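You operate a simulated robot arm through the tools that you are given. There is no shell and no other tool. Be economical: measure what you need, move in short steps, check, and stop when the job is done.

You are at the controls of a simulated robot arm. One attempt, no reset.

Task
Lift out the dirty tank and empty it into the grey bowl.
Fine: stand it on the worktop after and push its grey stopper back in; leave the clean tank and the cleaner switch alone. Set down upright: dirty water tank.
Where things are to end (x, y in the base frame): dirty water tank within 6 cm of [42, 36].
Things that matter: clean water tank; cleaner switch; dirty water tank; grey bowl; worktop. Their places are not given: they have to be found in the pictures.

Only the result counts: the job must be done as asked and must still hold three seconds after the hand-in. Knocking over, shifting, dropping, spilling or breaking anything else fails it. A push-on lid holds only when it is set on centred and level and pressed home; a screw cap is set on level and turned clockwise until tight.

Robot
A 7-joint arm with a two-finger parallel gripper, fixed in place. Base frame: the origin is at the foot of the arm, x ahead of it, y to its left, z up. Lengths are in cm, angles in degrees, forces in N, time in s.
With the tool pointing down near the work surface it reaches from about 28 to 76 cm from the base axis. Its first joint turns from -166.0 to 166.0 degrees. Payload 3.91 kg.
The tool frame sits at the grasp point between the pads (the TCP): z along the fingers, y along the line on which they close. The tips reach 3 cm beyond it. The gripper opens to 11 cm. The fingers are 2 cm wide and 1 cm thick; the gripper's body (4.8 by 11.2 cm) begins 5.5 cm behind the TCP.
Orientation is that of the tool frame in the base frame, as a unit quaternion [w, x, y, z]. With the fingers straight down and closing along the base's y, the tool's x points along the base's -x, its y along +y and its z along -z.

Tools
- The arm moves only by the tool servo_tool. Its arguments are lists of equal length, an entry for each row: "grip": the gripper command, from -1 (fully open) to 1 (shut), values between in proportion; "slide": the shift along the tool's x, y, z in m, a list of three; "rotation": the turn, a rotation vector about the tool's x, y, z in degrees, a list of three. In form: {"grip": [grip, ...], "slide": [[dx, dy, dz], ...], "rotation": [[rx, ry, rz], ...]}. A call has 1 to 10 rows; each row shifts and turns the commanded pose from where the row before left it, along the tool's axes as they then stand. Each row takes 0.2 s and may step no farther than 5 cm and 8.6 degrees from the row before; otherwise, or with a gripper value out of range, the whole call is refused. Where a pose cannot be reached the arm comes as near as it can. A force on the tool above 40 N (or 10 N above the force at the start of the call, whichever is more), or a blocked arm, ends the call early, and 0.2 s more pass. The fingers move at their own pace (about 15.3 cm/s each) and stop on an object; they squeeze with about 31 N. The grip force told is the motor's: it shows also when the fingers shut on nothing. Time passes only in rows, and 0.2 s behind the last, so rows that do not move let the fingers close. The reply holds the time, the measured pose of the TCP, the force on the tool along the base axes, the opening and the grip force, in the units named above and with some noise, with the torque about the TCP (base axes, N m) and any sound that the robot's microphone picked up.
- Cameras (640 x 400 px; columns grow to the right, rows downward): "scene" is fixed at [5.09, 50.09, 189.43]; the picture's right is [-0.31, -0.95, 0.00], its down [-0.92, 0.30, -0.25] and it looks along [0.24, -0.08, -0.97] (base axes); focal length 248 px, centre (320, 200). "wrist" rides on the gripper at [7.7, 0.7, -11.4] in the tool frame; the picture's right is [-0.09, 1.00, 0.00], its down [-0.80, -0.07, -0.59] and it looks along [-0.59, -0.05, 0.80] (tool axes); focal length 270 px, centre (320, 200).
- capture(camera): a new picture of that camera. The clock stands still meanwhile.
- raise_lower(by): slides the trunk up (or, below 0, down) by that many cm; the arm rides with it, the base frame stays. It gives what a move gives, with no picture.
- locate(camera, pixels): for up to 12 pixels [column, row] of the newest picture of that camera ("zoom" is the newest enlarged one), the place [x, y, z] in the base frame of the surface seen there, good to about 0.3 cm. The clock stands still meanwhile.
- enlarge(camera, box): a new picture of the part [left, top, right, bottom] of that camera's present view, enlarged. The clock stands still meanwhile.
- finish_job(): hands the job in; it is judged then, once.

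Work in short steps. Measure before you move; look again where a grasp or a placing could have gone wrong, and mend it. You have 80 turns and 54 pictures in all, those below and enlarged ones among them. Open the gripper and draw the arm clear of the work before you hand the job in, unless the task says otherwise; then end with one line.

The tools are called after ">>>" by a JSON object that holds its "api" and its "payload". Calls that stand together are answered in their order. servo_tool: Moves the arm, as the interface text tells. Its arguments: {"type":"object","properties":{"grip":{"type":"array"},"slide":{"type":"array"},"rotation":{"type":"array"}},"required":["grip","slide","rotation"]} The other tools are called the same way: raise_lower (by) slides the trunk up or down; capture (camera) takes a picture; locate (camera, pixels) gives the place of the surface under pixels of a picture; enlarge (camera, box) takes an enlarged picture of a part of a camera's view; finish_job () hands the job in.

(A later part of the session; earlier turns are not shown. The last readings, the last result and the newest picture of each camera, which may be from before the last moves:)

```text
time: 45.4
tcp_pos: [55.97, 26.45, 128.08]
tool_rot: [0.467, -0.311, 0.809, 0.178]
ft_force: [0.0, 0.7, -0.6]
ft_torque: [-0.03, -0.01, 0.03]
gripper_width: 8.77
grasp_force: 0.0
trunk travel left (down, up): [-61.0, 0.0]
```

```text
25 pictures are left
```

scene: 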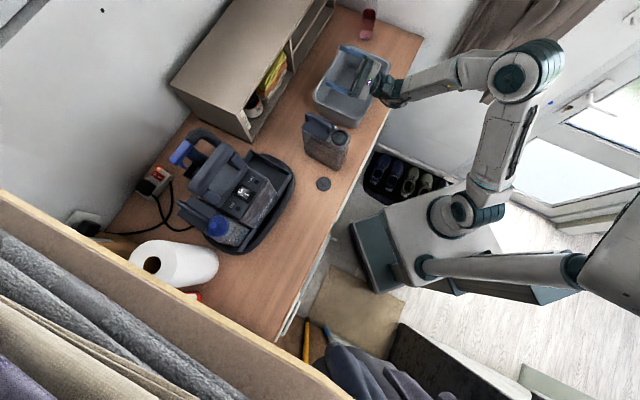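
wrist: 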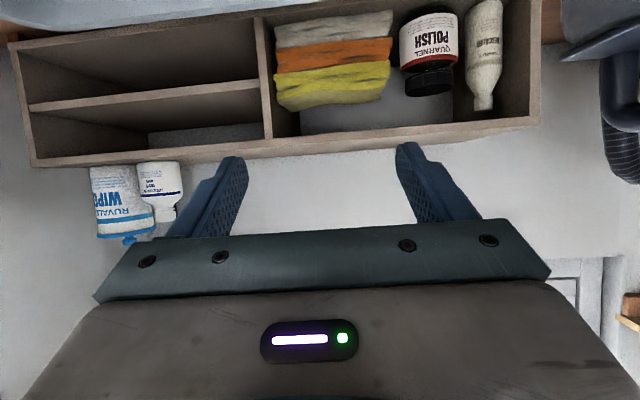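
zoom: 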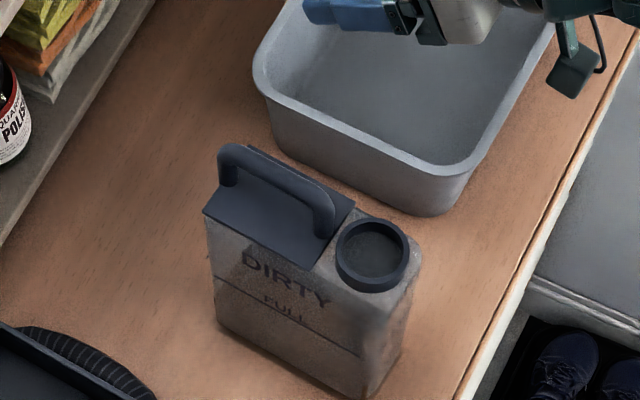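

Row too long; nothing moved. I use this clear view to measure the tank's ring, sides and front.

>>> {"api": "locate", "payload": {"camera": "zoom", "pixels": [[340, 262], [407, 258], [380, 220], [370, 290], [408, 300], [400, 345], [370, 370], [370, 340], [280, 290], [215, 230], [350, 205], [330, 210]]}}

>>> {"api": "servo_tool", "payload": {"grip": [-0.6, -0.6, -0.6, -0.6, -0.6, -0.6, -0.6, -0.6], "slide": [[-0.0289, 0, -0.0167], [-0.0289, 0, -0.0167], [-0.0289, 0, -0.0167], [0.0085, 0.0337, -0.0148], [0.0085, 0.0337, -0.0148], [0.0085, 0.0337, -0.0148], [0.0085, 0.0337, -0.0148], [0.0085, 0.0337, -0.0148]], "rotation": [[0, 0, 0], [0, 0, 0], [0, 0, 0], [0, 0, 0], [0, 0, 0], [0, 0, 0], [0, 0, 0], [0, 0, 0]]}}

>>> {"api": "capture", "payload": {"camera": "wrist"}}

```text
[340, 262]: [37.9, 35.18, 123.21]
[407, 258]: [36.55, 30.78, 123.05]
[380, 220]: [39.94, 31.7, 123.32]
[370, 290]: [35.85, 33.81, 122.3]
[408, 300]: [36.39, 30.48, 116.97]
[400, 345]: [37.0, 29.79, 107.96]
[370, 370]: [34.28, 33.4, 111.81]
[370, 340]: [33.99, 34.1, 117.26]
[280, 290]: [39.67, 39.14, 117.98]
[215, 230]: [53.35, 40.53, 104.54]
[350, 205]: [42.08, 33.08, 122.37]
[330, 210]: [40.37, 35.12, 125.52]
```

```text
time: 47.2
tcp_pos: [38.29, 33.34, 138.17]
tool_rot: [0.468, -0.309, 0.808, 0.179]
ft_force: [-0.4, 0.1, -0.7]
ft_torque: [-0.01, 0.01, -0.04]
gripper_width: 8.8
grasp_force: 0.0
trunk travel left (down, up): [-61.0, 0.0]
```

```text
24 pictures are left
```

wrist: 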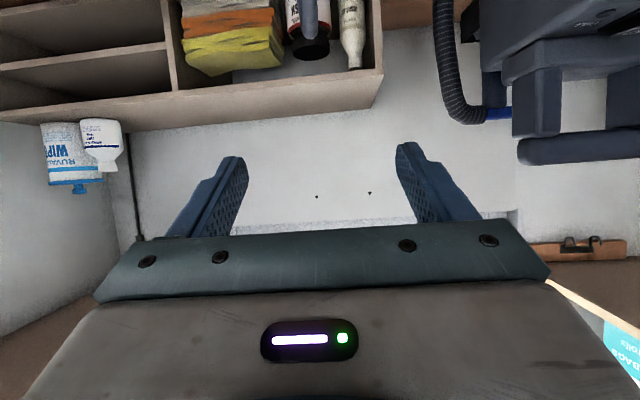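

Tank spans about 6 cm wide (n from −3.4 to 2.7), front at d≈47.4. I adjust slightly and descend halfway, then check.

>>> {"api": "servo_tool", "payload": {"grip": [-0.6, -0.6, -0.6, -0.6, -0.6], "slide": [[0.002, 0.003, -0.0035], [0.026, 0, 0.015], [0.026, 0, 0.015], [0.026, 0, 0.015], [0.026, 0, 0.015]], "rotation": [[0, 0, 0], [0, 0, 0], [0, 0, 0], [0, 0, 0], [0, 0, 0]]}}

>>> {"api": "enlarge", "payload": {"camera": "scene", "box": [280, 80, 376, 170]}}

>>> {"api": "enlarge", "payload": {"camera": "wrist", "box": [160, 0, 480, 240]}}

```text
time: 48.4
tcp_pos: [37.8, 33.42, 125.9]
tool_rot: [0.467, -0.309, 0.809, 0.18]
ft_force: [-0.5, 0.0, -0.3]
ft_torque: [-0.02, -0.01, -0.01]
gripper_width: 8.79
grasp_force: 0.1
trunk travel left (down, up): [-61.0, 0.0]
```

```text
4.44 times, centred on (328, 125) of scene
```

zoom: 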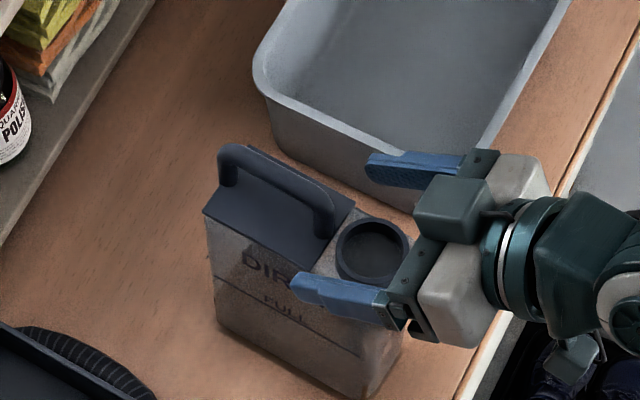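

```text
1.67 times, centred on (320, 120) of wrist
```

zoom: 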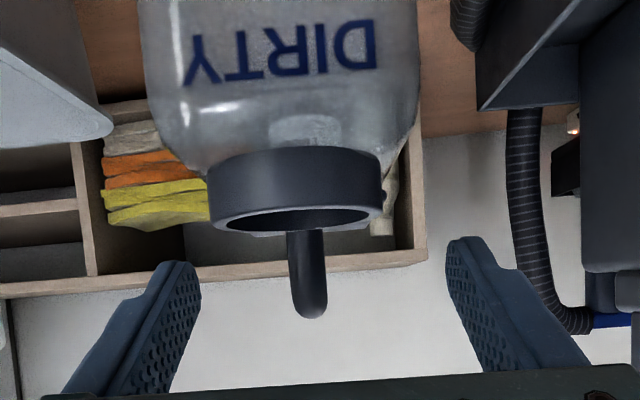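

Fingers straddle the tank centred and the palm clears the ring. I descend the rest to z≈114.3.

>>> {"api": "servo_tool", "payload": {"grip": [-0.6, -0.6, -0.6, -0.6, -0.6, -0.6], "slide": [[0.0173, 0, 0.01], [0.0173, 0, 0.01], [0.0173, 0, 0.01], [0.0173, 0, 0.01], [0.0173, 0, 0.01], [0.0139, 0, 0.008]], "rotation": [[0, 0, 0], [0, 0, 0], [0, 0, 0], [0, 0, 0], [0, 0, 0], [0, 0, 0]]}}

>>> {"api": "enlarge", "payload": {"camera": "scene", "box": [280, 80, 376, 170]}}

```text
time: 49.8
tcp_pos: [37.93, 33.42, 114.36]
tool_rot: [0.466, -0.31, 0.809, 0.179]
ft_force: [-0.3, -0.2, -0.4]
ft_torque: [0.02, -0.02, -0.01]
gripper_width: 8.8
grasp_force: 0.0
trunk travel left (down, up): [-61.0, 0.0]
```

```text
4.44 times, centred on (328, 125) of scene
```

zoom: 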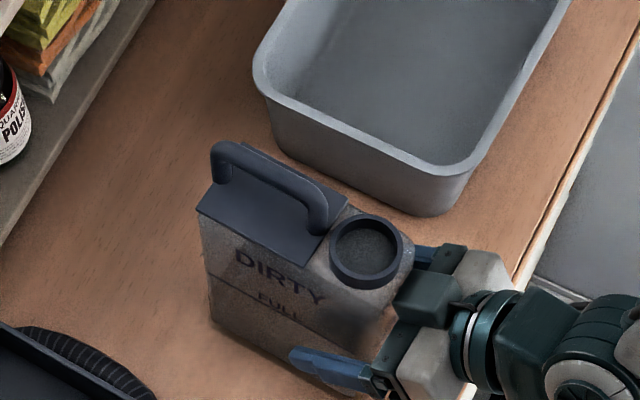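

The tank was nudged only ~0.3 cm and stands upright. I close on its sides.

>>> {"api": "servo_tool", "payload": {"grip": [0.2, 1, 1, 1, 1], "slide": [[0, 0, 0], [0, 0, 0], [0, 0, 0], [0, 0, 0], [0, 0, 0]], "rotation": [[0, 0, 0], [0, 0, 0], [0, 0, 0], [0, 0, 0], [0, 0, 0]]}}

>>> {"api": "servo_tool", "payload": {"grip": [1, 1, 1, 1], "slide": [[-0.0043, 0, -0.0025], [-0.0043, 0, -0.0025], [-0.0087, 0, -0.005], [-0.0087, 0, -0.005]], "rotation": [[0, 0, 0], [0, 0, 0], [0, 0, 0], [0, 0, 0]]}}

>>> {"api": "enlarge", "payload": {"camera": "scene", "box": [280, 80, 376, 170]}}

```text
time: 51.0
tcp_pos: [37.87, 33.35, 114.33]
tool_rot: [0.467, -0.309, 0.809, 0.179]
ft_force: [-1.1, -0.9, 0.3]
ft_torque: [-0.01, 0.11, 0.0]
gripper_width: 6.99
grasp_force: 31.0
trunk travel left (down, up): [-61.0, 0.0]
```

```text
time: 52.0
tcp_pos: [37.91, 33.31, 117.52]
tool_rot: [0.467, -0.31, 0.809, 0.18]
ft_force: [-0.4, -0.8, -6.1]
ft_torque: [-0.2, 0.27, -0.02]
gripper_width: 7.01
grasp_force: 31.0
trunk travel left (down, up): [-61.0, 0.0]
```

```text
4.44 times, centred on (328, 125) of scene
```

zoom: 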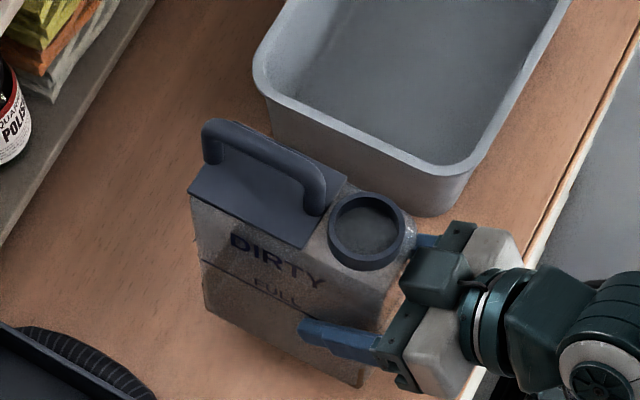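

Tank lifted level, gripper holding 7.0 cm width, weight ~6 N. I raise it to z≈132 and carry it over the bowl.

>>> {"api": "servo_tool", "payload": {"grip": [1, 1, 1, 1, 1, 1, 1, 1], "slide": [[-0.0087, 0, -0.005], [-0.0173, 0, -0.01], [-0.0173, 0, -0.01], [-0.0173, 0, -0.01], [-0.0173, 0, -0.01], [-0.0173, 0, -0.01], [-0.0173, 0, -0.01], [-0.0173, 0, -0.01]], "rotation": [[0, 0, 0], [0, 0, 0], [0, 0, 0], [0, 0, 0], [0, 0, 0], [0, 0, 0], [0, 0, 0], [0, 0, 0]]}}

>>> {"api": "servo_tool", "payload": {"grip": [1, 1, 1, 1, 1, 1, 1, 1, 1, 1], "slide": [[-0.002, -0.008, 0.0035], [-0.0043, -0.0174, 0.0075], [-0.0043, -0.0174, 0.0075], [-0.0043, -0.0174, 0.0075], [-0.0043, -0.0174, 0.0075], [-0.0043, -0.0174, 0.0075], [-0.0043, -0.0174, 0.0075], [-0.0043, -0.0174, 0.0075], [-0.0043, -0.0174, 0.0075], [-0.0043, -0.0174, 0.0075]], "rotation": [[0, 0, 0], [0, 0, 0], [0, 0, 0], [0, 0, 0], [0, 0, 0], [0, 0, 0], [0, 0, 0], [0, 0, 0], [0, 0, 0], [0, 0, 0]]}}

>>> {"api": "enlarge", "payload": {"camera": "scene", "box": [270, 30, 430, 150]}}

```text
time: 53.8
tcp_pos: [37.91, 33.27, 132.47]
tool_rot: [0.467, -0.309, 0.809, 0.179]
ft_force: [-0.1, -0.2, -6.5]
ft_torque: [-0.24, 0.23, 0.02]
gripper_width: 6.98
grasp_force: 31.7
trunk travel left (down, up): [-61.0, 0.0]
```

```text
time: 56.0
tcp_pos: [55.08, 26.42, 132.34]
tool_rot: [0.467, -0.309, 0.809, 0.18]
ft_force: [0.9, 0.2, -6.3]
ft_torque: [-0.14, 0.21, 0.0]
gripper_width: 7.01
grasp_force: 31.0
trunk travel left (down, up): [-61.0, 0.0]
```

```text
3.33 times, centred on (350, 90) of scene
```

zoom: 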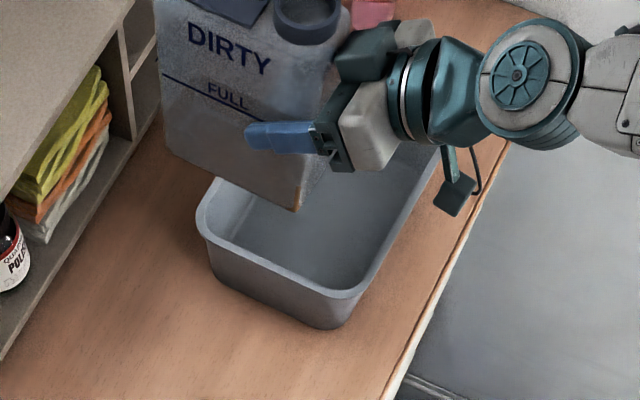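

Tank is over the bowl's left part. I lower 4 cm and begin the roll to 45°.

>>> {"api": "servo_tool", "payload": {"grip": [1, 1, 1, 1, 1, 1, 1, 1, 1, 1], "slide": [[0.0173, 0, 0.01], [0.0173, 0, 0.01], [0, 0, 0], [0, 0, 0], [0, 0, 0], [0, 0, 0], [0, 0, 0], [0, 0, 0], [0, 0, 0], [0, 0, 0]], "rotation": [[0, 0, 0], [0, 0, 0], [-3, 0, 5.2], [-3, 0, 5.2], [-3, 0, 5.2], [-3, 0, 5.2], [-3, 0, 5.2], [-3, 0, 5.2], [-3, 0, 5.2], [-1.5, 0, 2.6]]}}

>>> {"api": "enlarge", "payload": {"camera": "scene", "box": [270, 30, 430, 150]}}

```text
time: 58.2
tcp_pos: [55.12, 26.56, 128.4]
tool_rot: [0.312, -0.106, 0.816, 0.475]
ft_force: [-0.5, 0.5, -6.3]
ft_torque: [-0.24, 0.19, 0.0]
gripper_width: 7.01
grasp_force: 31.2
trunk travel left (down, up): [-61.0, 0.0]
```

```text
3.33 times, centred on (350, 90) of scene
```

zoom: 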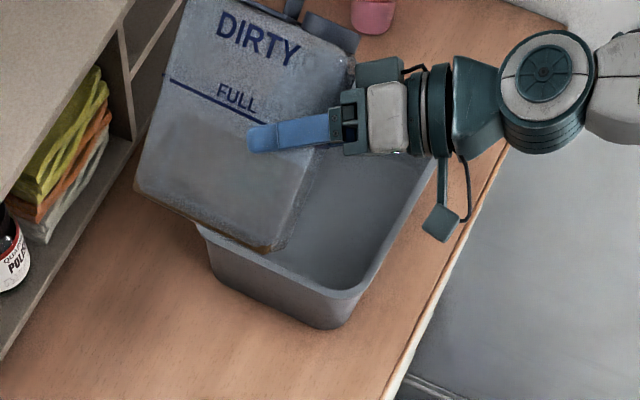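

I check the mouth's position relative to the bowl at this tilt.

>>> {"api": "locate", "payload": {"camera": "zoom", "pixels": [[330, 30], [345, 40], [310, 15], [255, 245], [140, 190], [350, 75], [285, 5]]}}

```text
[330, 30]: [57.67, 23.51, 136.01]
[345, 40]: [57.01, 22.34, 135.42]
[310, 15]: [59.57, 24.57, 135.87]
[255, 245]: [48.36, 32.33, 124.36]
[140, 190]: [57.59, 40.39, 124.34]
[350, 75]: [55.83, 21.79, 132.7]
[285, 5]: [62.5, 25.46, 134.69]
```

The mouth is at about (59,22,136), well over the bowl. I continue rolling slowly to about 85°.

>>> {"api": "servo_tool", "payload": {"grip": [1, 1, 1, 1, 1, 1, 1, 1, 1, 1], "slide": [[0, 0, 0], [0, 0, 0], [0, 0, 0], [0, 0, 0], [0, 0, 0], [0, 0, 0], [0, 0, 0], [0, 0, 0], [0, 0, 0], [0, 0, 0]], "rotation": [[-2, 0, 3.46], [-2, 0, 3.46], [-2, 0, 3.46], [-2, 0, 3.46], [-2, 0, 3.46], [-2, 0, 3.46], [-2, 0, 3.46], [-2, 0, 3.46], [-2, 0, 3.46], [-2, 0, 3.46]]}}

>>> {"api": "enlarge", "payload": {"camera": "scene", "box": [270, 30, 430, 150]}}

```text
time: 60.4
tcp_pos: [55.1, 26.62, 128.45]
tool_rot: [0.135, 0.088, 0.717, 0.679]
ft_force: [0.4, 0.0, -6.0]
ft_torque: [-0.25, 0.2, -0.01]
gripper_width: 6.97
grasp_force: 30.1
trunk travel left (down, up): [-61.0, 0.0]
```

```text
3.33 times, centred on (350, 90) of scene
```

zoom: 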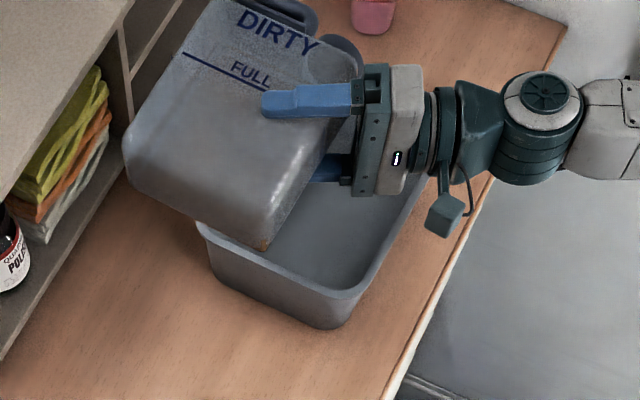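

Still ~6 N. I continue to about 125°.

>>> {"api": "servo_tool", "payload": {"grip": [1, 1, 1, 1, 1, 1, 1, 1, 1, 1], "slide": [[0, 0, 0], [0, 0, 0], [0, 0, 0], [0, 0, 0], [0, 0, 0], [0, 0, 0], [0, 0, 0], [0, 0, 0], [0, 0, 0], [0, 0, 0]], "rotation": [[-2, 0, 3.46], [-2, 0, 3.46], [-2, 0, 3.46], [-2, 0, 3.46], [-2, 0, 3.46], [-2, 0, 3.46], [-2, 0, 3.46], [-2, 0, 3.46], [-2, 0, 3.46], [-2, 0, 3.46]]}}

>>> {"api": "enlarge", "payload": {"camera": "scene", "box": [270, 30, 430, 150]}}

```text
time: 62.6
tcp_pos: [55.25, 26.53, 128.3]
tool_rot: [-0.017, 0.244, 0.575, 0.781]
ft_force: [0.0, 0.3, -2.2]
ft_torque: [-0.1, 0.11, -0.03]
gripper_width: 6.97
grasp_force: 31.1
out of reach, approached as far as the arm can: row 5, 7
trunk travel left (down, up): [-61.0, 0.0]
```

```text
3.33 times, centred on (350, 90) of scene
```

zoom: 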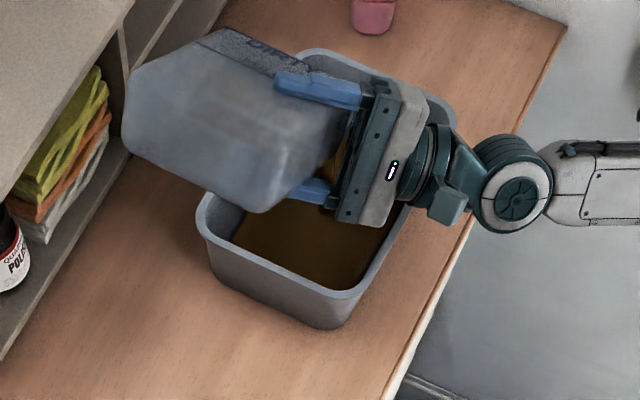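

Water is in the bowl and the load dropped to 2.2 N. I tilt ~10° more and wait to drain.

>>> {"api": "servo_tool", "payload": {"grip": [1, 1, 1, 1, 1, 1, 1, 1, 1, 1], "slide": [[0, 0, 0], [0, 0, 0], [0, 0, 0], [0, 0, 0], [0, 0, 0], [0, 0, 0], [0, 0, 0], [0, 0, 0], [0, 0, 0], [0, 0, 0]], "rotation": [[-2, 0, 3.46], [-2, 0, 3.46], [-2, 0, 3.46], [0, 0, 0], [0, 0, 0], [0, 0, 0], [0, 0, 0], [0, 0, 0], [0, 0, 0], [0, 0, 0]]}}

```text
time: 64.8
tcp_pos: [55.31, 26.54, 128.25]
tool_rot: [-0.075, 0.296, 0.509, 0.805]
ft_force: [-0.2, 0.0, -2.5]
ft_torque: [-0.08, 0.08, 0.04]
gripper_width: 6.96
grasp_force: 30.7
trunk travel left (down, up): [-61.0, 0.0]
```

Load holds at ~2.4 N. To drain the last bit, I shift 4 cm toward the bowl centre, 2 cm up, and roll to about 160°.

>>> {"api": "servo_tool", "payload": {"grip": [1, 1, 1, 1, 1, 1, 1, 1, 1, 1], "slide": [[-0.0058, 0.0214, -0.0034], [-0.0058, 0.0214, -0.0034], [0, 0, 0], [0, 0, 0], [0, 0, 0], [0, 0, 0], [0, 0, 0], [0, 0, 0], [0, 0, 0], [0, 0, 0]], "rotation": [[0, 0, 0], [0, 0, 0], [-2, 0, 3.46], [-2, 0, 3.46], [-2, 0, 3.46], [-2, 0, 3.46], [-2, 0, 3.46], [-2, 0, 3.46], [0, 0, 0], [0, 0, 0]]}}

>>> {"api": "enlarge", "payload": {"camera": "scene", "box": [270, 30, 430, 150]}}

```text
time: 67.0
tcp_pos: [57.67, 23.65, 130.74]
tool_rot: [-0.187, 0.389, 0.36, 0.827]
ft_force: [-0.3, 0.2, -2.7]
ft_torque: [-0.08, 0.08, -0.01]
gripper_width: 7.0
grasp_force: 31.0
trunk travel left (down, up): [-61.0, 0.0]
```

```text
3.33 times, centred on (350, 90) of scene
```

zoom: 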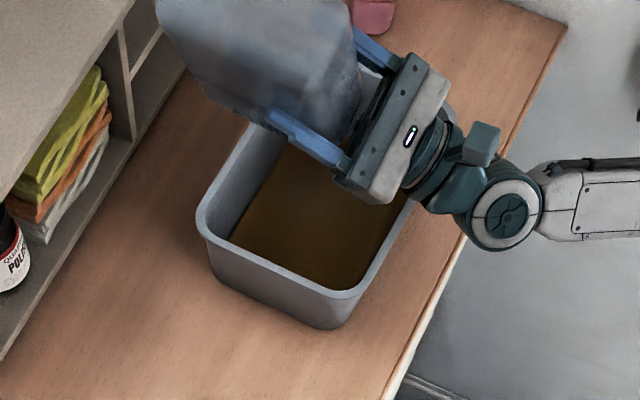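

Tank looks drained (load constant). I roll back upright.

>>> {"api": "servo_tool", "payload": {"grip": [1, 1, 1, 1, 1, 1, 1, 1, 1, 1], "slide": [[0, 0, 0], [0, 0, 0], [0, 0, 0], [0, 0, 0], [0, 0, 0], [0, 0, 0], [0, 0, 0], [0, 0, 0], [0, 0, 0], [0, 0, 0]], "rotation": [[4, 0, -6.93], [4, 0, -6.93], [4, 0, -6.93], [4, 0, -6.93], [4, 0, -6.93], [4, 0, -6.93], [4, 0, -6.93], [4, 0, -6.93], [4, 0, -6.93], [4, 0, -6.93]]}}

>>> {"api": "servo_tool", "payload": {"grip": [1, 1, 1, 1, 1, 1, 1, 1, 1, 1], "slide": [[0, 0, 0], [0, 0, 0], [0, 0, 0], [0, 0, 0], [0, 0, 0], [0, 0, 0], [0, 0, 0], [0, 0, 0], [0, 0, 0], [0, 0, 0]], "rotation": [[4, 0, -6.93], [4, 0, -6.93], [4, 0, -6.93], [4, 0, -6.93], [4, 0, -6.93], [4, 0, -6.93], [4, 0, -6.93], [4, 0, -6.93], [4, 0, -6.93], [4, 0, -6.93]]}}

```text
time: 69.2
tcp_pos: [57.72, 23.71, 130.68]
tool_rot: [0.192, 0.036, 0.759, 0.621]
ft_force: [0.6, 0.7, -2.4]
ft_torque: [-0.1, 0.08, 0.01]
gripper_width: 6.97
grasp_force: 31.5
trunk travel left (down, up): [-61.0, 0.0]
```

```text
time: 71.4
tcp_pos: [57.78, 23.71, 130.9]
tool_rot: [0.481, -0.333, 0.801, 0.125]
ft_force: [-0.4, -0.6, -1.7]
ft_torque: [-0.07, 0.1, -0.01]
gripper_width: 7.0
grasp_force: 31.0
trunk travel left (down, up): [-61.0, 0.0]
```

It over-rotated ~7°; I correct that, then carry the tank back over its spot at the same height.

>>> {"api": "servo_tool", "payload": {"grip": [1, 1, 1, 1, 1, 1, 1, 1, 1], "slide": [[0, 0, 0], [0.0049, 0.024, -0.0084], [0.0049, 0.024, -0.0084], [0.0049, 0.024, -0.0084], [0.0049, 0.024, -0.0084], [0.0049, 0.024, -0.0084], [0.0049, 0.024, -0.0084], [0.0049, 0.024, -0.0084], [0.0049, 0.024, -0.0084]], "rotation": [[-4.1, -0.7, 5.6], [0, 0, 0], [0, 0, 0], [0, 0, 0], [0, 0, 0], [0, 0, 0], [0, 0, 0], [0, 0, 0], [0, 0, 0]]}}

>>> {"api": "enlarge", "payload": {"camera": "scene", "box": [270, 50, 430, 170]}}

```text
time: 73.4
tcp_pos: [38.93, 33.09, 130.76]
tool_rot: [0.468, -0.309, 0.808, 0.18]
ft_force: [-0.3, 0.2, -2.6]
ft_torque: [-0.09, 0.06, -0.04]
gripper_width: 6.97
grasp_force: 31.1
trunk travel left (down, up): [-61.0, 0.0]
```

```text
3.33 times, centred on (350, 110) of scene
```

zoom: 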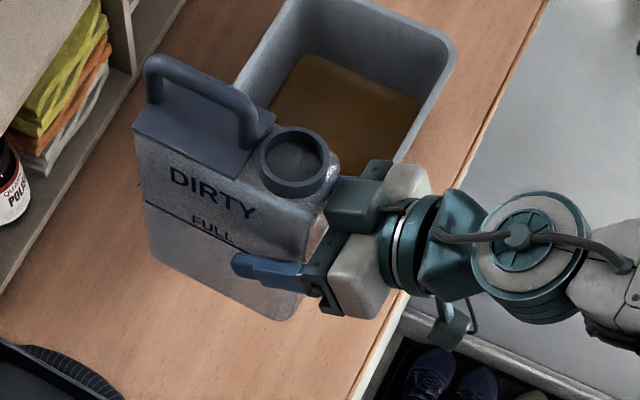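

Clear empty tank, no spill seen. I lower it to the worktop, slowing at the end.

>>> {"api": "servo_tool", "payload": {"grip": [1, 1, 1, 1, 1, 1, 1, 1, 1, 1], "slide": [[0.026, 0, 0.015], [0.026, 0, 0.015], [0.026, 0, 0.015], [0.026, 0, 0.015], [0.0173, 0, 0.01], [0.0087, 0, 0.005], [0.0043, 0, 0.0025], [0.0026, 0, 0.0015], [0.0017, 0, 0.001], [0.0017, 0, 0.001]], "rotation": [[0, 0, 0], [0, 0, 0], [0, 0, 0], [0, 0, 0], [0, 0, 0], [0, 0, 0], [0, 0, 0], [0, 0, 0], [0, 0, 0], [0, 0, 0]]}}

```text
time: 75.6
tcp_pos: [37.1, 34.71, 115.91]
tool_rot: [0.467, -0.306, 0.81, 0.178]
ft_force: [1.0, -0.2, -2.2]
ft_torque: [-0.06, 0.08, -0.03]
gripper_width: 7.0
grasp_force: 31.4
out of reach, approached as far as the arm can: row 4, 5, 6
trunk travel left (down, up): [-61.0, 0.0]
```

The arm drifted ~2 cm along the closing axis near a reach limit. I shift back 2 cm before touching down.

>>> {"api": "servo_tool", "payload": {"grip": [1, 1, 1, 1], "slide": [[0, -0.007, 0], [0, -0.007, 0], [0, -0.007, 0], [0, 0, 0]], "rotation": [[0, 0, 0], [0, 0, 0], [0, 0, 0], [0, 0, 0]]}}

>>> {"api": "enlarge", "payload": {"camera": "scene", "box": [270, 70, 398, 170]}}

```text
time: 76.6
tcp_pos: [37.59, 33.99, 116.09]
tool_rot: [0.468, -0.308, 0.809, 0.179]
ft_force: [-0.3, 0.0, -2.3]
ft_torque: [-0.07, 0.1, 0.01]
gripper_width: 7.0
grasp_force: 31.4
out of reach, approached as far as the arm can: row 1, 2, 3
trunk travel left (down, up): [-61.0, 0.0]
```

```text
4.00 times, centred on (334, 120) of scene
```

zoom: 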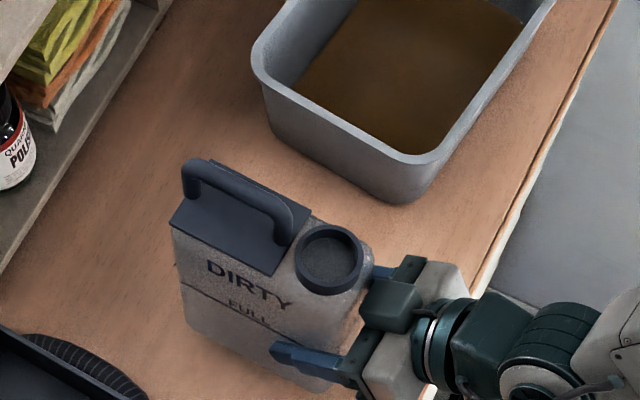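

Position is now about 2 cm from the target, fine. I use the trunk to lower vertically 1.5 cm.

>>> {"api": "raise_lower", "payload": {"by": -1.5}}

```text
time: 77.2
tcp_pos: [37.58, 33.94, 114.51]
tool_rot: [0.467, -0.309, 0.809, 0.18]
ft_force: [0.6, 0.2, -2.5]
ft_torque: [-0.07, 0.09, 0.01]
gripper_width: 6.99
grasp_force: 30.9
trunk travel left (down, up): [-59.5, 1.5]
```

>>> {"api": "raise_lower", "payload": {"by": -0.3}}

```text
time: 77.8
tcp_pos: [37.55, 34.02, 114.11]
tool_rot: [0.467, -0.308, 0.809, 0.179]
ft_force: [-0.5, 0.7, -2.7]
ft_torque: [-0.09, 0.13, 0.01]
gripper_width: 6.99
grasp_force: 30.9
trunk travel left (down, up): [-59.2, 1.8]
```

Still hanging (2.7 N); lower a bit further.

>>> {"api": "raise_lower", "payload": {"by": -0.3}}

```text
time: 78.3
tcp_pos: [37.55, 34.01, 113.82]
tool_rot: [0.466, -0.31, 0.808, 0.181]
ft_force: [-0.3, -0.3, -2.6]
ft_torque: [-0.07, 0.09, -0.01]
gripper_width: 6.99
grasp_force: 31.1
trunk travel left (down, up): [-58.9, 2.1]
```

I check the tank's height relative to the gripper using the last zoom (taken at TCP z 116.09).

>>> {"api": "locate", "payload": {"camera": "zoom", "pixels": [[250, 195], [200, 175], [298, 260], [362, 250], [330, 228], [180, 225], [185, 320]]}}

>>> {"api": "raise_lower", "payload": {"by": -0.3}}

```text
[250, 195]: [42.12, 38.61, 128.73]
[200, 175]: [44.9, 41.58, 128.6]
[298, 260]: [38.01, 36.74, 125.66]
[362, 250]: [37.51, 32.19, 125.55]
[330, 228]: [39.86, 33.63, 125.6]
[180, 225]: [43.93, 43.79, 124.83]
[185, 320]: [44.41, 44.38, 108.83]
```

```text
time: 78.8
tcp_pos: [37.53, 33.8, 113.61]
tool_rot: [0.467, -0.309, 0.808, 0.18]
ft_force: [0.5, 0.3, 0.4]
ft_torque: [-0.04, 0.18, -0.05]
gripper_width: 6.97
grasp_force: 31.0
trunk travel left (down, up): [-58.6, 2.4]
```

Contact: load has gone to ~0 and the ring is at the standing height. I open wide and check.

>>> {"api": "servo_tool", "payload": {"grip": [-0.6, -1, -1, -1], "slide": [[0, 0, 0], [0, 0, 0], [0, 0, 0], [0, 0, 0]], "rotation": [[0, 0, 0], [0, 0, 0], [0, 0, 0], [0, 0, 0]]}}

>>> {"api": "servo_tool", "payload": {"grip": [-1, -1, -1], "slide": [[0, 0, -0.01], [0, 0, -0.01], [0, 0, -0.01]], "rotation": [[0, 0, 0], [0, 0, 0], [0, 0, 0]]}}

>>> {"api": "enlarge", "payload": {"camera": "scene", "box": [270, 70, 398, 170]}}

```text
time: 79.8
tcp_pos: [37.61, 33.98, 113.6]
tool_rot: [0.467, -0.309, 0.809, 0.18]
ft_force: [0.1, 1.0, -0.6]
ft_torque: [0.0, -0.02, 0.03]
gripper_width: 11.01
grasp_force: 0.0
trunk travel left (down, up): [-58.6, 2.4]
```

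```text
time: 80.6
tcp_pos: [35.65, 32.15, 115.32]
tool_rot: [0.467, -0.31, 0.809, 0.18]
ft_force: [-0.6, -0.1, -0.1]
ft_torque: [0.02, 0.02, 0.0]
gripper_width: 11.02
grasp_force: 0.0
trunk travel left (down, up): [-58.6, 2.4]
```

```text
4.00 times, centred on (334, 120) of scene
```

zoom: 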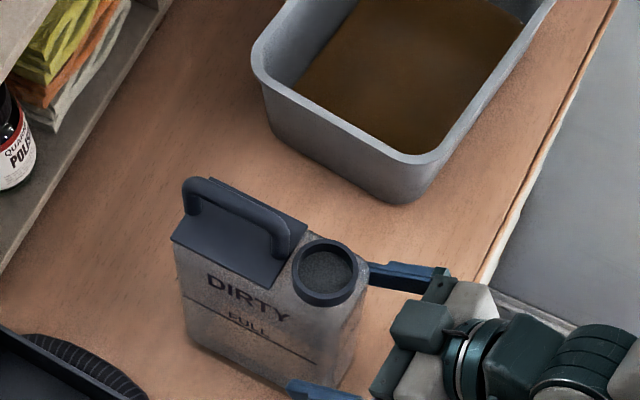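

The tank stands free. I measure its ring now and retreat further along the fingers.

>>> {"api": "locate", "payload": {"camera": "zoom", "pixels": [[292, 272], [358, 270], [335, 240], [315, 303], [195, 185], [265, 222], [185, 330], [335, 385]]}}

>>> {"api": "servo_tool", "payload": {"grip": [-1, -1, -1, -1, -1], "slide": [[0, 0, -0.02], [0, 0, -0.02], [0, 0, -0.02], [-0.0173, 0, -0.01], [-0.0173, 0, -0.01]], "rotation": [[0, 0, 0], [0, 0, 0], [0, 0, 0], [0, 0, 0], [0, 0, 0]]}}

```text
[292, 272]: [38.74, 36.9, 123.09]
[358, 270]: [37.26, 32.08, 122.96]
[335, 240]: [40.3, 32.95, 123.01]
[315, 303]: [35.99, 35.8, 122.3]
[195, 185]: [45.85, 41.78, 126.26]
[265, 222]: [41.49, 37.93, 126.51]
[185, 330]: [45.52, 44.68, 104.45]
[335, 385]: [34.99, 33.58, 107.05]
```

```text
time: 81.8
tcp_pos: [33.22, 30.64, 123.58]
tool_rot: [0.467, -0.31, 0.808, 0.181]
ft_force: [0.2, 0.4, -1.1]
ft_torque: [-0.02, -0.05, -0.02]
gripper_width: 10.99
grasp_force: 0.1
out of reach, approached as far as the arm can: row 1, 2, 3
trunk travel left (down, up): [-58.6, 2.4]
```

Ring centre is ≈(38.1,34.45). I rise 12 cm, then bring the tool back to vertical.

>>> {"api": "servo_tool", "payload": {"grip": [-1, -1, -1, -1], "slide": [[-0.026, 0, -0.015], [-0.026, 0, -0.015], [-0.026, 0, -0.015], [-0.026, 0, -0.015]], "rotation": [[0, 0, 0], [0, 0, 0], [0, 0, 0], [0, 0, 0]]}}

>>> {"api": "servo_tool", "payload": {"grip": [0, 0, 0, 0, 0, 0, 0], "slide": [[0, 0, 0], [0, 0, 0], [0, 0, 0], [0, 0, 0], [0, 0, 0], [0, 0, 0], [0, 0, 0]], "rotation": [[0, 8.57, 0], [0, 8.57, 0], [0, 8.57, 0], [0, 8.57, 0], [0, 8.57, 0], [0, 8.57, 0], [0, 8.57, 0]]}}

```text
time: 83.0
tcp_pos: [34.3, 26.8, 134.18]
tool_rot: [0.455, -0.263, 0.828, 0.195]
ft_force: [-0.4, 0.2, -0.1]
ft_torque: [-0.01, 0.0, -0.01]
gripper_width: 10.99
grasp_force: 0.1
trunk travel left (down, up): [-58.6, 2.4]
stopped in row 4: the arm was blocked; the commanded pose is now the measured one
```

```text
time: 83.5
tcp_pos: [29.17, 27.9, 130.48]
tool_rot: [0.308, -0.322, 0.87, 0.212]
ft_force: [0.0, -0.1, -0.9]
ft_torque: [0.01, -0.03, 0.02]
gripper_width: 5.49
grasp_force: 0.0
trunk travel left (down, up): [-58.6, 2.4]
stopped in row 2: the arm was blocked; the commanded pose is now the measured one
```

The arm reports blocked; I look at the scene.

>>> {"api": "capture", "payload": {"camera": "scene"}}

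```text
11 pictures are left
```

scene: 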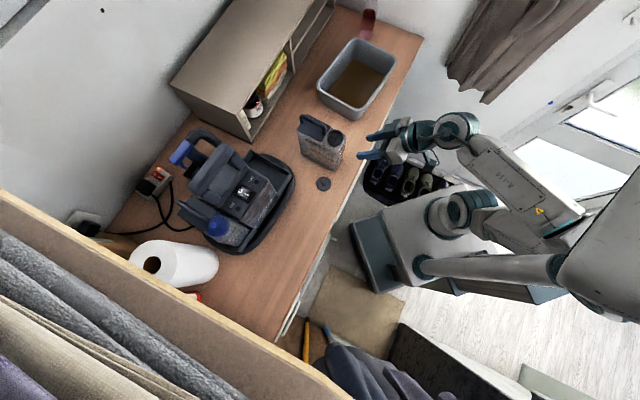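

The arm is folded close to its base; the tank and stopper are undisturbed. I move up and to the right to unfold.

>>> {"api": "servo_tool", "payload": {"grip": [0, 0, 0, 0], "slide": [[-0.0151, -0.0163, -0.0176], [-0.0151, -0.0163, -0.0176], [-0.0151, -0.0163, -0.0176], [-0.0151, -0.0163, -0.0176]], "rotation": [[0, 0, 0], [0, 0, 0], [0, 0, 0], [0, 0, 0]]}}

```text
time: 84.7
tcp_pos: [30.92, 25.61, 139.41]
tool_rot: [0.306, -0.382, 0.843, 0.225]
ft_force: [0.1, -0.4, 0.0]
ft_torque: [-0.03, 0.01, -0.01]
gripper_width: 5.49
grasp_force: 0.2
trunk travel left (down, up): [-58.6, 2.4]
stopped in row 4: the arm was blocked; the commanded pose is now the measured one
```

It moved partly. Now at z 139 I extend outward over the tank, well above it.

>>> {"api": "servo_tool", "payload": {"grip": [0, 0, 0, 0], "slide": [[-0.0218, -0.0053, 0.02], [-0.0218, -0.0053, 0.02], [-0.0218, -0.0053, 0.02], [-0.0218, -0.0053, 0.02]], "rotation": [[0, 0, 0], [0, 0, 0], [0, 0, 0], [0, 0, 0]]}}

```text
time: 85.7
tcp_pos: [40.3, 33.7, 139.18]
tool_rot: [0.305, -0.381, 0.844, 0.224]
ft_force: [-0.6, -0.4, -0.1]
ft_torque: [0.01, 0.01, 0.06]
gripper_width: 5.5
grasp_force: 0.0
trunk travel left (down, up): [-58.6, 2.4]
```

Free again. I turn the tool to point straight down with 42° yaw.

>>> {"api": "servo_tool", "payload": {"grip": [0.3, 0.3, 0.3, 0.3, 0.3, 0.3], "slide": [[0, 0, 0], [0, 0, 0], [0, 0, 0], [0, 0, 0], [0, 0, 0], [0, 0, 0]], "rotation": [[1.95, 7.14, 1.05], [1.95, 7.14, 1.05], [1.95, 7.14, 1.05], [1.95, 7.14, 1.05], [1.95, 7.14, 1.05], [1.95, 7.14, 1.05]]}}

```text
time: 87.1
tcp_pos: [39.94, 33.74, 139.21]
tool_rot: [0.0, -0.358, 0.934, -0.001]
ft_force: [0.4, -0.4, -0.2]
ft_torque: [-0.02, 0.03, 0.0]
gripper_width: 3.84
grasp_force: 0.1
trunk travel left (down, up): [-58.6, 2.4]
```

Vertical again. I move above the stopper at (30.9,39.9) and look with the wrist camera.

>>> {"api": "servo_tool", "payload": {"grip": [0.3, 0.3, 0.3, 0.3, 0.3, 0.3, 0.3], "slide": [[0.0089, 0.0352, 0], [0.0089, 0.0352, 0], [0.0089, 0.0352, 0], [0, 0, 0.04], [0, 0, 0.04], [0, 0, 0.04], [0, 0, 0.04]], "rotation": [[0, 0, 0], [0, 0, 0], [0, 0, 0], [0, 0, 0], [0, 0, 0], [0, 0, 0], [0, 0, 0]]}}

>>> {"api": "capture", "payload": {"camera": "wrist"}}

```text
time: 88.7
tcp_pos: [31.08, 39.81, 123.15]
tool_rot: [0.002, -0.357, 0.934, -0.001]
ft_force: [-0.4, -0.4, -0.7]
ft_torque: [0.0, 0.02, 0.03]
gripper_width: 3.84
grasp_force: 0.0
trunk travel left (down, up): [-58.6, 2.4]
```

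```text
10 pictures are left
```

wrist: 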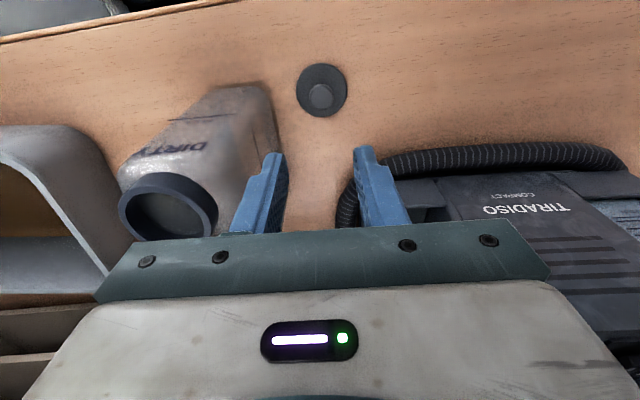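

>>> {"api": "locate", "payload": {"camera": "wrist", "pixels": [[321, 95], [309, 95], [333, 95], [321, 86], [321, 105], [297, 90], [347, 90]]}}

```text
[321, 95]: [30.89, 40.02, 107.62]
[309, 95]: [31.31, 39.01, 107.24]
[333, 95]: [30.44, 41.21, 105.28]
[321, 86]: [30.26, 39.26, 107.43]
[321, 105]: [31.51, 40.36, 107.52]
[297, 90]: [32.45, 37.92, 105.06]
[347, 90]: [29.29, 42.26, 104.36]
```

Knob centre ≈(30.9,39.8). I descend to TCP z 108.3 and close.

>>> {"api": "servo_tool", "payload": {"grip": [0.3, 0.3, 0.3, 0.3, 0.3, 0.3, 1, 1, 1, 1], "slide": [[0.0013, 0.001, 0.03], [0, 0, 0.04], [0, 0, 0.04], [0, 0, 0.025], [0, 0, 0.009], [0, 0, 0.0045], [0, 0, 0], [0, 0, 0], [0, 0, 0], [0, 0, 0]], "rotation": [[0, 0, 0], [0, 0, 0], [0, 0, 0], [0, 0, 0], [0, 0, 0], [0, 0, 0], [0, 0, 0], [0, 0, 0], [0, 0, 0], [0, 0, 0]]}}

```text
time: 89.4
tcp_pos: [30.83, 39.72, 116.36]
tool_rot: [0.008, -0.357, 0.934, -0.002]
ft_force: [-4.7, -0.1, 12.0]
ft_torque: [-0.6, -0.61, -0.3]
gripper_width: 3.87
grasp_force: 0.1
trunk travel left (down, up): [-58.6, 2.4]
stopped in row 3: the force on the tool passed its limit at 66 N (the readings are from after the stop); the commanded pose is now the measured one
```

The gripper body touched the tank's top-left edge (tank is now closer). I rise straight up and check.

>>> {"api": "servo_tool", "payload": {"grip": [0.3, 0.3, 0.3, 0.3], "slide": [[0, 0.003, -0.01], [0, 0.005, -0.03], [0, 0, -0.04], [0, 0, -0.04]], "rotation": [[0, 0, 0], [0, 0, 0], [0, 0, 0], [0, 0, 0]]}}

>>> {"api": "capture", "payload": {"camera": "wrist"}}

```text
time: 90.4
tcp_pos: [30.44, 40.27, 128.41]
tool_rot: [0.006, -0.358, 0.934, -0.001]
ft_force: [0.2, 0.3, 0.3]
ft_torque: [0.0, 0.0, 0.0]
gripper_width: 3.85
grasp_force: 0.1
trunk travel left (down, up): [-58.6, 2.4]
```

```text
9 pictures are left
```

wrist: 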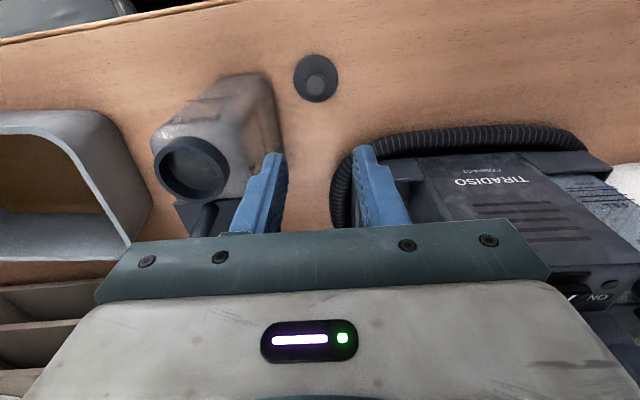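

Tank is still upright. I'll turn the gripper ~86° so its narrow side faces the tank when picking the stopper up.

>>> {"api": "servo_tool", "payload": {"grip": [0.3, 0.3, 0.3, 0.3, 0.3, 0.3, 0.3, 0.3, 0.3, 0.3], "slide": [[0, 0, 0], [0, 0, 0], [0, 0, 0], [0, 0, 0], [0, 0, 0], [0, 0, 0], [0, 0, 0], [0, 0, 0], [0, 0, 0], [0, 0, 0]], "rotation": [[0, 0, 8.57], [0, 0, 8.57], [0, 0, 8.57], [0, 0, 8.57], [0, 0, 8.57], [0, 0, 8.57], [0, 0, 8.57], [0, 0, 8.57], [0, 0, 8.57], [0, 0, 8.57]]}}

>>> {"api": "enlarge", "payload": {"camera": "scene", "box": [270, 80, 398, 200]}}

```text
time: 92.6
tcp_pos: [31.98, 14.82, 119.49]
tool_rot: [0.006, 0.372, 0.928, 0.004]
ft_force: [0.1, 0.0, -0.4]
ft_torque: [0.02, 0.0, -0.02]
gripper_width: 3.84
grasp_force: 0.1
out of reach, approached as far as the arm can: row 4, 5, 6, 7, 8, 9, 10
trunk travel left (down, up): [-58.6, 2.4]
```

```text
3.33 times, centred on (334, 140) of scene
```

zoom: 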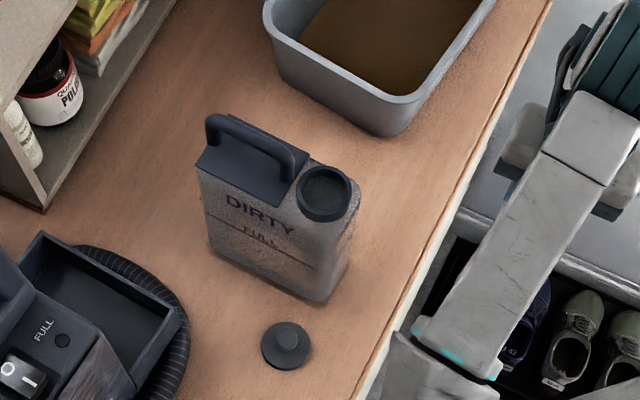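

The arm slid off to the right because that yaw isn't reachable there; nothing was touched. With this clear view I measure the ring, handle and stopper.

>>> {"api": "locate", "payload": {"camera": "zoom", "pixels": [[300, 195], [353, 192], [335, 168], [318, 219], [288, 335], [288, 347], [264, 348], [310, 345], [213, 125], [275, 155], [330, 300], [345, 265]]}}

```text
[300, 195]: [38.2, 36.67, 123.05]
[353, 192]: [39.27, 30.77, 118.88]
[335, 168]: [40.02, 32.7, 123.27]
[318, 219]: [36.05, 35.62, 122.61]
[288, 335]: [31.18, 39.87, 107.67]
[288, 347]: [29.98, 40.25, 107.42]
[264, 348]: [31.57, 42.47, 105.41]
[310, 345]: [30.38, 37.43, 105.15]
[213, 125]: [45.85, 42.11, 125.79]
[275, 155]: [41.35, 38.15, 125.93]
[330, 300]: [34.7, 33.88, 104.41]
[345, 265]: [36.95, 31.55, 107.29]
```

Tank and stopper are unmoved (stopper ≈(30.95,39.9)). I turn to yaw −10° (reachable and still clearing the tank) and rise.

>>> {"api": "servo_tool", "payload": {"grip": [0.3, 0.3, 0.3, 0.3, 0.3, 0.3, 0.3, 0.3], "slide": [[0, 0, -0.03], [0, 0, -0.03], [0, 0, -0.03], [0, 0, -0.03], [0, 0, -0.03], [0, 0, 0], [0, 0, 0], [0, 0, 0]], "rotation": [[0, 0, 0], [0, 0, -8.4], [0, 0, -8.4], [0, 0, -8.4], [0, 0, -8.4], [0, 0, 0], [0, 0, 0], [0, 0, 0]]}}

```text
time: 94.4
tcp_pos: [31.67, 14.1, 134.27]
tool_rot: [0.008, 0.088, 0.996, 0.001]
ft_force: [-0.6, 0.2, 0.0]
ft_torque: [0.03, -0.05, -0.01]
gripper_width: 3.85
grasp_force: 0.0
out of reach, approached as far as the arm can: row 1
trunk travel left (down, up): [-58.6, 2.4]
```

Now I move at this height to above the stopper, watching whether the pose holds.

>>> {"api": "servo_tool", "payload": {"grip": [0.3, 0.3, 0.3, 0.3, 0.3, 0.3, 0.3, 0.3], "slide": [[0.0065, 0.0315, 0], [0.0065, 0.0315, 0], [0.0065, 0.0315, 0], [0.0065, 0.0315, 0], [0.0065, 0.0315, 0], [0.0065, 0.0315, 0], [0.0065, 0.0315, 0], [0.0065, 0.0315, 0]], "rotation": [[0, 0, 0], [0, 0, 0], [0, 0, 0], [0, 0, 0], [0, 0, 0], [0, 0, 0], [0, 0, 0], [0, 0, 0]]}}

```text
time: 96.2
tcp_pos: [32.58, 28.1, 127.29]
tool_rot: [0.006, 0.087, 0.996, 0.002]
ft_force: [-0.4, -0.8, -0.2]
ft_torque: [0.01, 0.0, 0.0]
gripper_width: 3.87
grasp_force: 0.0
out of reach, approached as far as the arm can: row 3, 4, 5, 6, 7, 8
trunk travel left (down, up): [-58.6, 2.4]
```

Yaw −10° is not reachable there either. I'll go back to yaw 42°, then use a tilted approach to drag the stopper ~4 cm away from the tank before gripping it.

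>>> {"api": "servo_tool", "payload": {"grip": [0.3, 0.3, 0.3, 0.3, 0.3, 0.3, 0.3], "slide": [[0, 0, -0.015], [0, 0, -0.015], [0, 0, -0.015], [0, 0, -0.015], [0, 0, -0.01], [0, 0, 0], [0, 0, 0]], "rotation": [[0, 0, -8.5], [0, 0, -8.5], [0, 0, -8.5], [0, 0, -8.5], [0, 0, -8.5], [0, 0, -8.5], [0, -1, -1]]}}

```text
time: 97.8
tcp_pos: [32.53, 27.9, 134.51]
tool_rot: [0.015, -0.357, 0.934, 0.002]
ft_force: [0.4, 0.6, 0.4]
ft_torque: [0.0, 0.0, 0.01]
gripper_width: 3.87
grasp_force: 0.1
trunk travel left (down, up): [-58.6, 2.4]
```

New idea: pitch 45° outward so the gripper body stays in front of the tank while fingers still close horizontally on the knob. I move above the stopper and pitch.

>>> {"api": "servo_tool", "payload": {"grip": [0.3, 0.3, 0.3, 0.3, 0.3, 0.3, 0.3, 0.3, 0.3], "slide": [[-0.014, 0.025, 0], [-0.014, 0.025, 0], [-0.014, 0.025, 0], [-0.014, 0.025, 0], [0, 0, 0], [0, 0, 0], [0, 0, 0], [0, 0, 0], [0, 0, 0]], "rotation": [[0, 0, 0], [0, 0, 0], [0, 0, 0], [0, 0, 0], [0, -8.6, 0], [0, -8.6, 0], [0, -8.6, 0], [0, -8.6, 0], [0, -8.6, 0]]}}

```text
time: 99.7
tcp_pos: [37.51, 33.27, 134.94]
tool_rot: [0.296, -0.249, 0.918, 0.091]
ft_force: [-0.4, -0.3, 0.3]
ft_torque: [-0.01, -0.01, 0.03]
gripper_width: 3.84
grasp_force: 0.1
trunk travel left (down, up): [-58.6, 2.4]
stopped in row 9: the arm was blocked; the commanded pose is now the measured one
```

Blocked again; I look at the arm's configuration.

>>> {"api": "capture", "payload": {"camera": "scene"}}

```text
7 pictures are left
```

scene: 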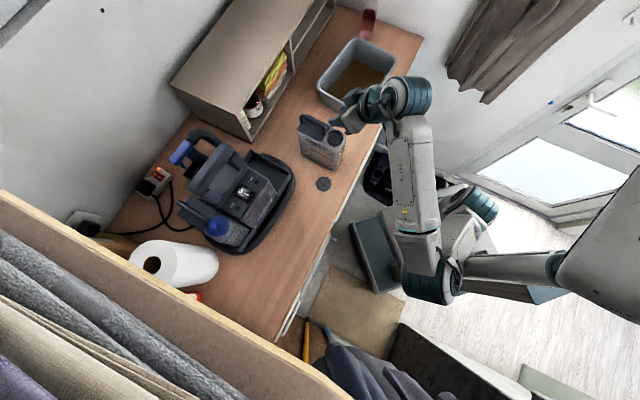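

The elbow flipped to the left side, which restricts motion here. I first straighten the tool to vertical and move right to open space to flip it back.

>>> {"api": "servo_tool", "payload": {"grip": [0.3, 0.3, 0.3, 0.3, 0.3, 0.3, 0.3, 0.3, 0.3, 0.3], "slide": [[0, 0, 0], [0, 0, 0], [0, 0, 0], [0, 0, 0], [0, 0, 0], [0.0206, -0.0306, -0.01], [0.0206, -0.0306, -0.01], [0.0206, -0.0306, -0.01], [0.0206, -0.0306, -0.01], [0.0206, -0.0306, -0.01]], "rotation": [[-0.5, 7.2, -2.2], [-0.5, 7.2, -2.2], [-0.5, 7.2, -2.2], [-0.5, 7.2, -2.2], [-0.5, 7.2, -2.2], [0, 0, 0], [0, 0, 0], [0, 0, 0], [0, 0, 0], [0, 0, 0]]}}

```text
time: 101.9
tcp_pos: [39.93, 14.89, 139.78]
tool_rot: [0.001, -0.36, 0.933, 0.002]
ft_force: [0.1, -0.1, -0.6]
ft_torque: [-0.01, 0.01, 0.0]
gripper_width: 3.85
grasp_force: 0.1
trunk travel left (down, up): [-58.6, 2.4]
5 turns are left
```

Five turns remain, so I plan compactly: keep the tool vertical at 42° yaw, offset ~1.6 cm away from the tank with wider fingers, and do vertical moves with the trunk. First I move above the stopper and check where the arm truly gets.

>>> {"api": "servo_tool", "payload": {"grip": [-0.2, -0.2, -0.2, -0.2, -0.2, -0.2, -0.2, -0.2, -0.2], "slide": [[-0.0127, 0.0327, 0.003], [-0.0127, 0.0327, 0.003], [-0.0127, 0.0327, 0.003], [-0.0127, 0.0327, 0.003], [-0.0127, 0.0327, 0.003], [-0.0127, 0.0327, 0.003], [-0.0127, 0.0327, 0.003], [-0.0127, 0.0327, 0.003], [0, 0, 0]], "rotation": [[0, 0, 0], [0, 0, 0], [0, 0, 0], [0, 0, 0], [0, 0, 0], [0, 0, 0], [0, 0, 0], [0, 0, 0], [0, 0, 0]]}}

>>> {"api": "raise_lower", "payload": {"by": -8}}

>>> {"api": "capture", "payload": {"camera": "wrist"}}

>>> {"api": "capture", "payload": {"camera": "scene"}}

>>> {"api": "locate", "payload": {"camera": "scene", "pixels": [[323, 184], [323, 182], [336, 138], [430, 285], [425, 260], [400, 200], [410, 130], [395, 100]]}}

```text
time: 103.9
tcp_pos: [29.99, 41.24, 137.5]
tool_rot: [0.0, -0.36, 0.933, 0.003]
ft_force: [-0.7, 0.8, 0.7]
ft_torque: [0.0, -0.03, 0.02]
gripper_width: 6.61
grasp_force: 0.0
trunk travel left (down, up): [-58.6, 2.4]
```

```text
time: 105.0
tcp_pos: [30.04, 41.22, 129.55]
tool_rot: [0.001, -0.359, 0.933, 0.001]
ft_force: [0.5, -0.1, -0.1]
ft_torque: [-0.01, 0.0, 0.01]
gripper_width: 6.61
grasp_force: 0.0
trunk travel left (down, up): [-50.6, 10.4]
```

```text
6 pictures are left
```

wrist: 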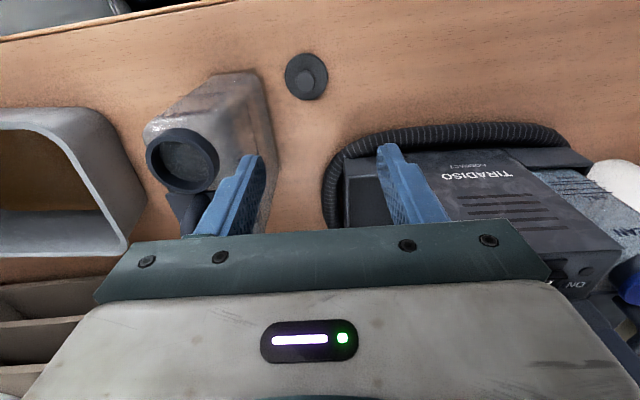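

```text
5 pictures are left
```

scene: 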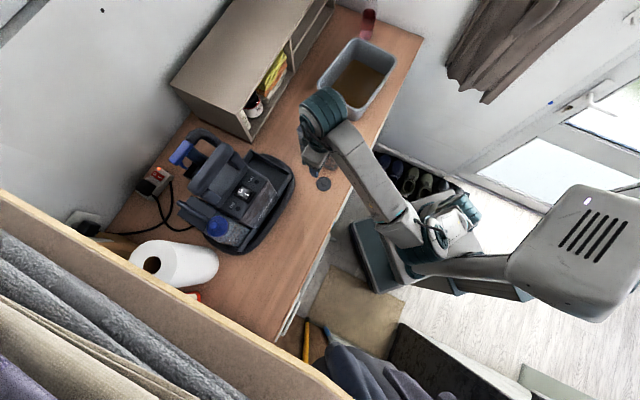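

```text
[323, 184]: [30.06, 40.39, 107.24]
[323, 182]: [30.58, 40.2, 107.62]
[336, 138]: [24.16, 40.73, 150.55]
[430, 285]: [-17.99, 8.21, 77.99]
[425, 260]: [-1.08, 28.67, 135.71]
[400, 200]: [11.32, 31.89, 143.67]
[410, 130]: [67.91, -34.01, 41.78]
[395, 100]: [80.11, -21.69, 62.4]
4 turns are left
```

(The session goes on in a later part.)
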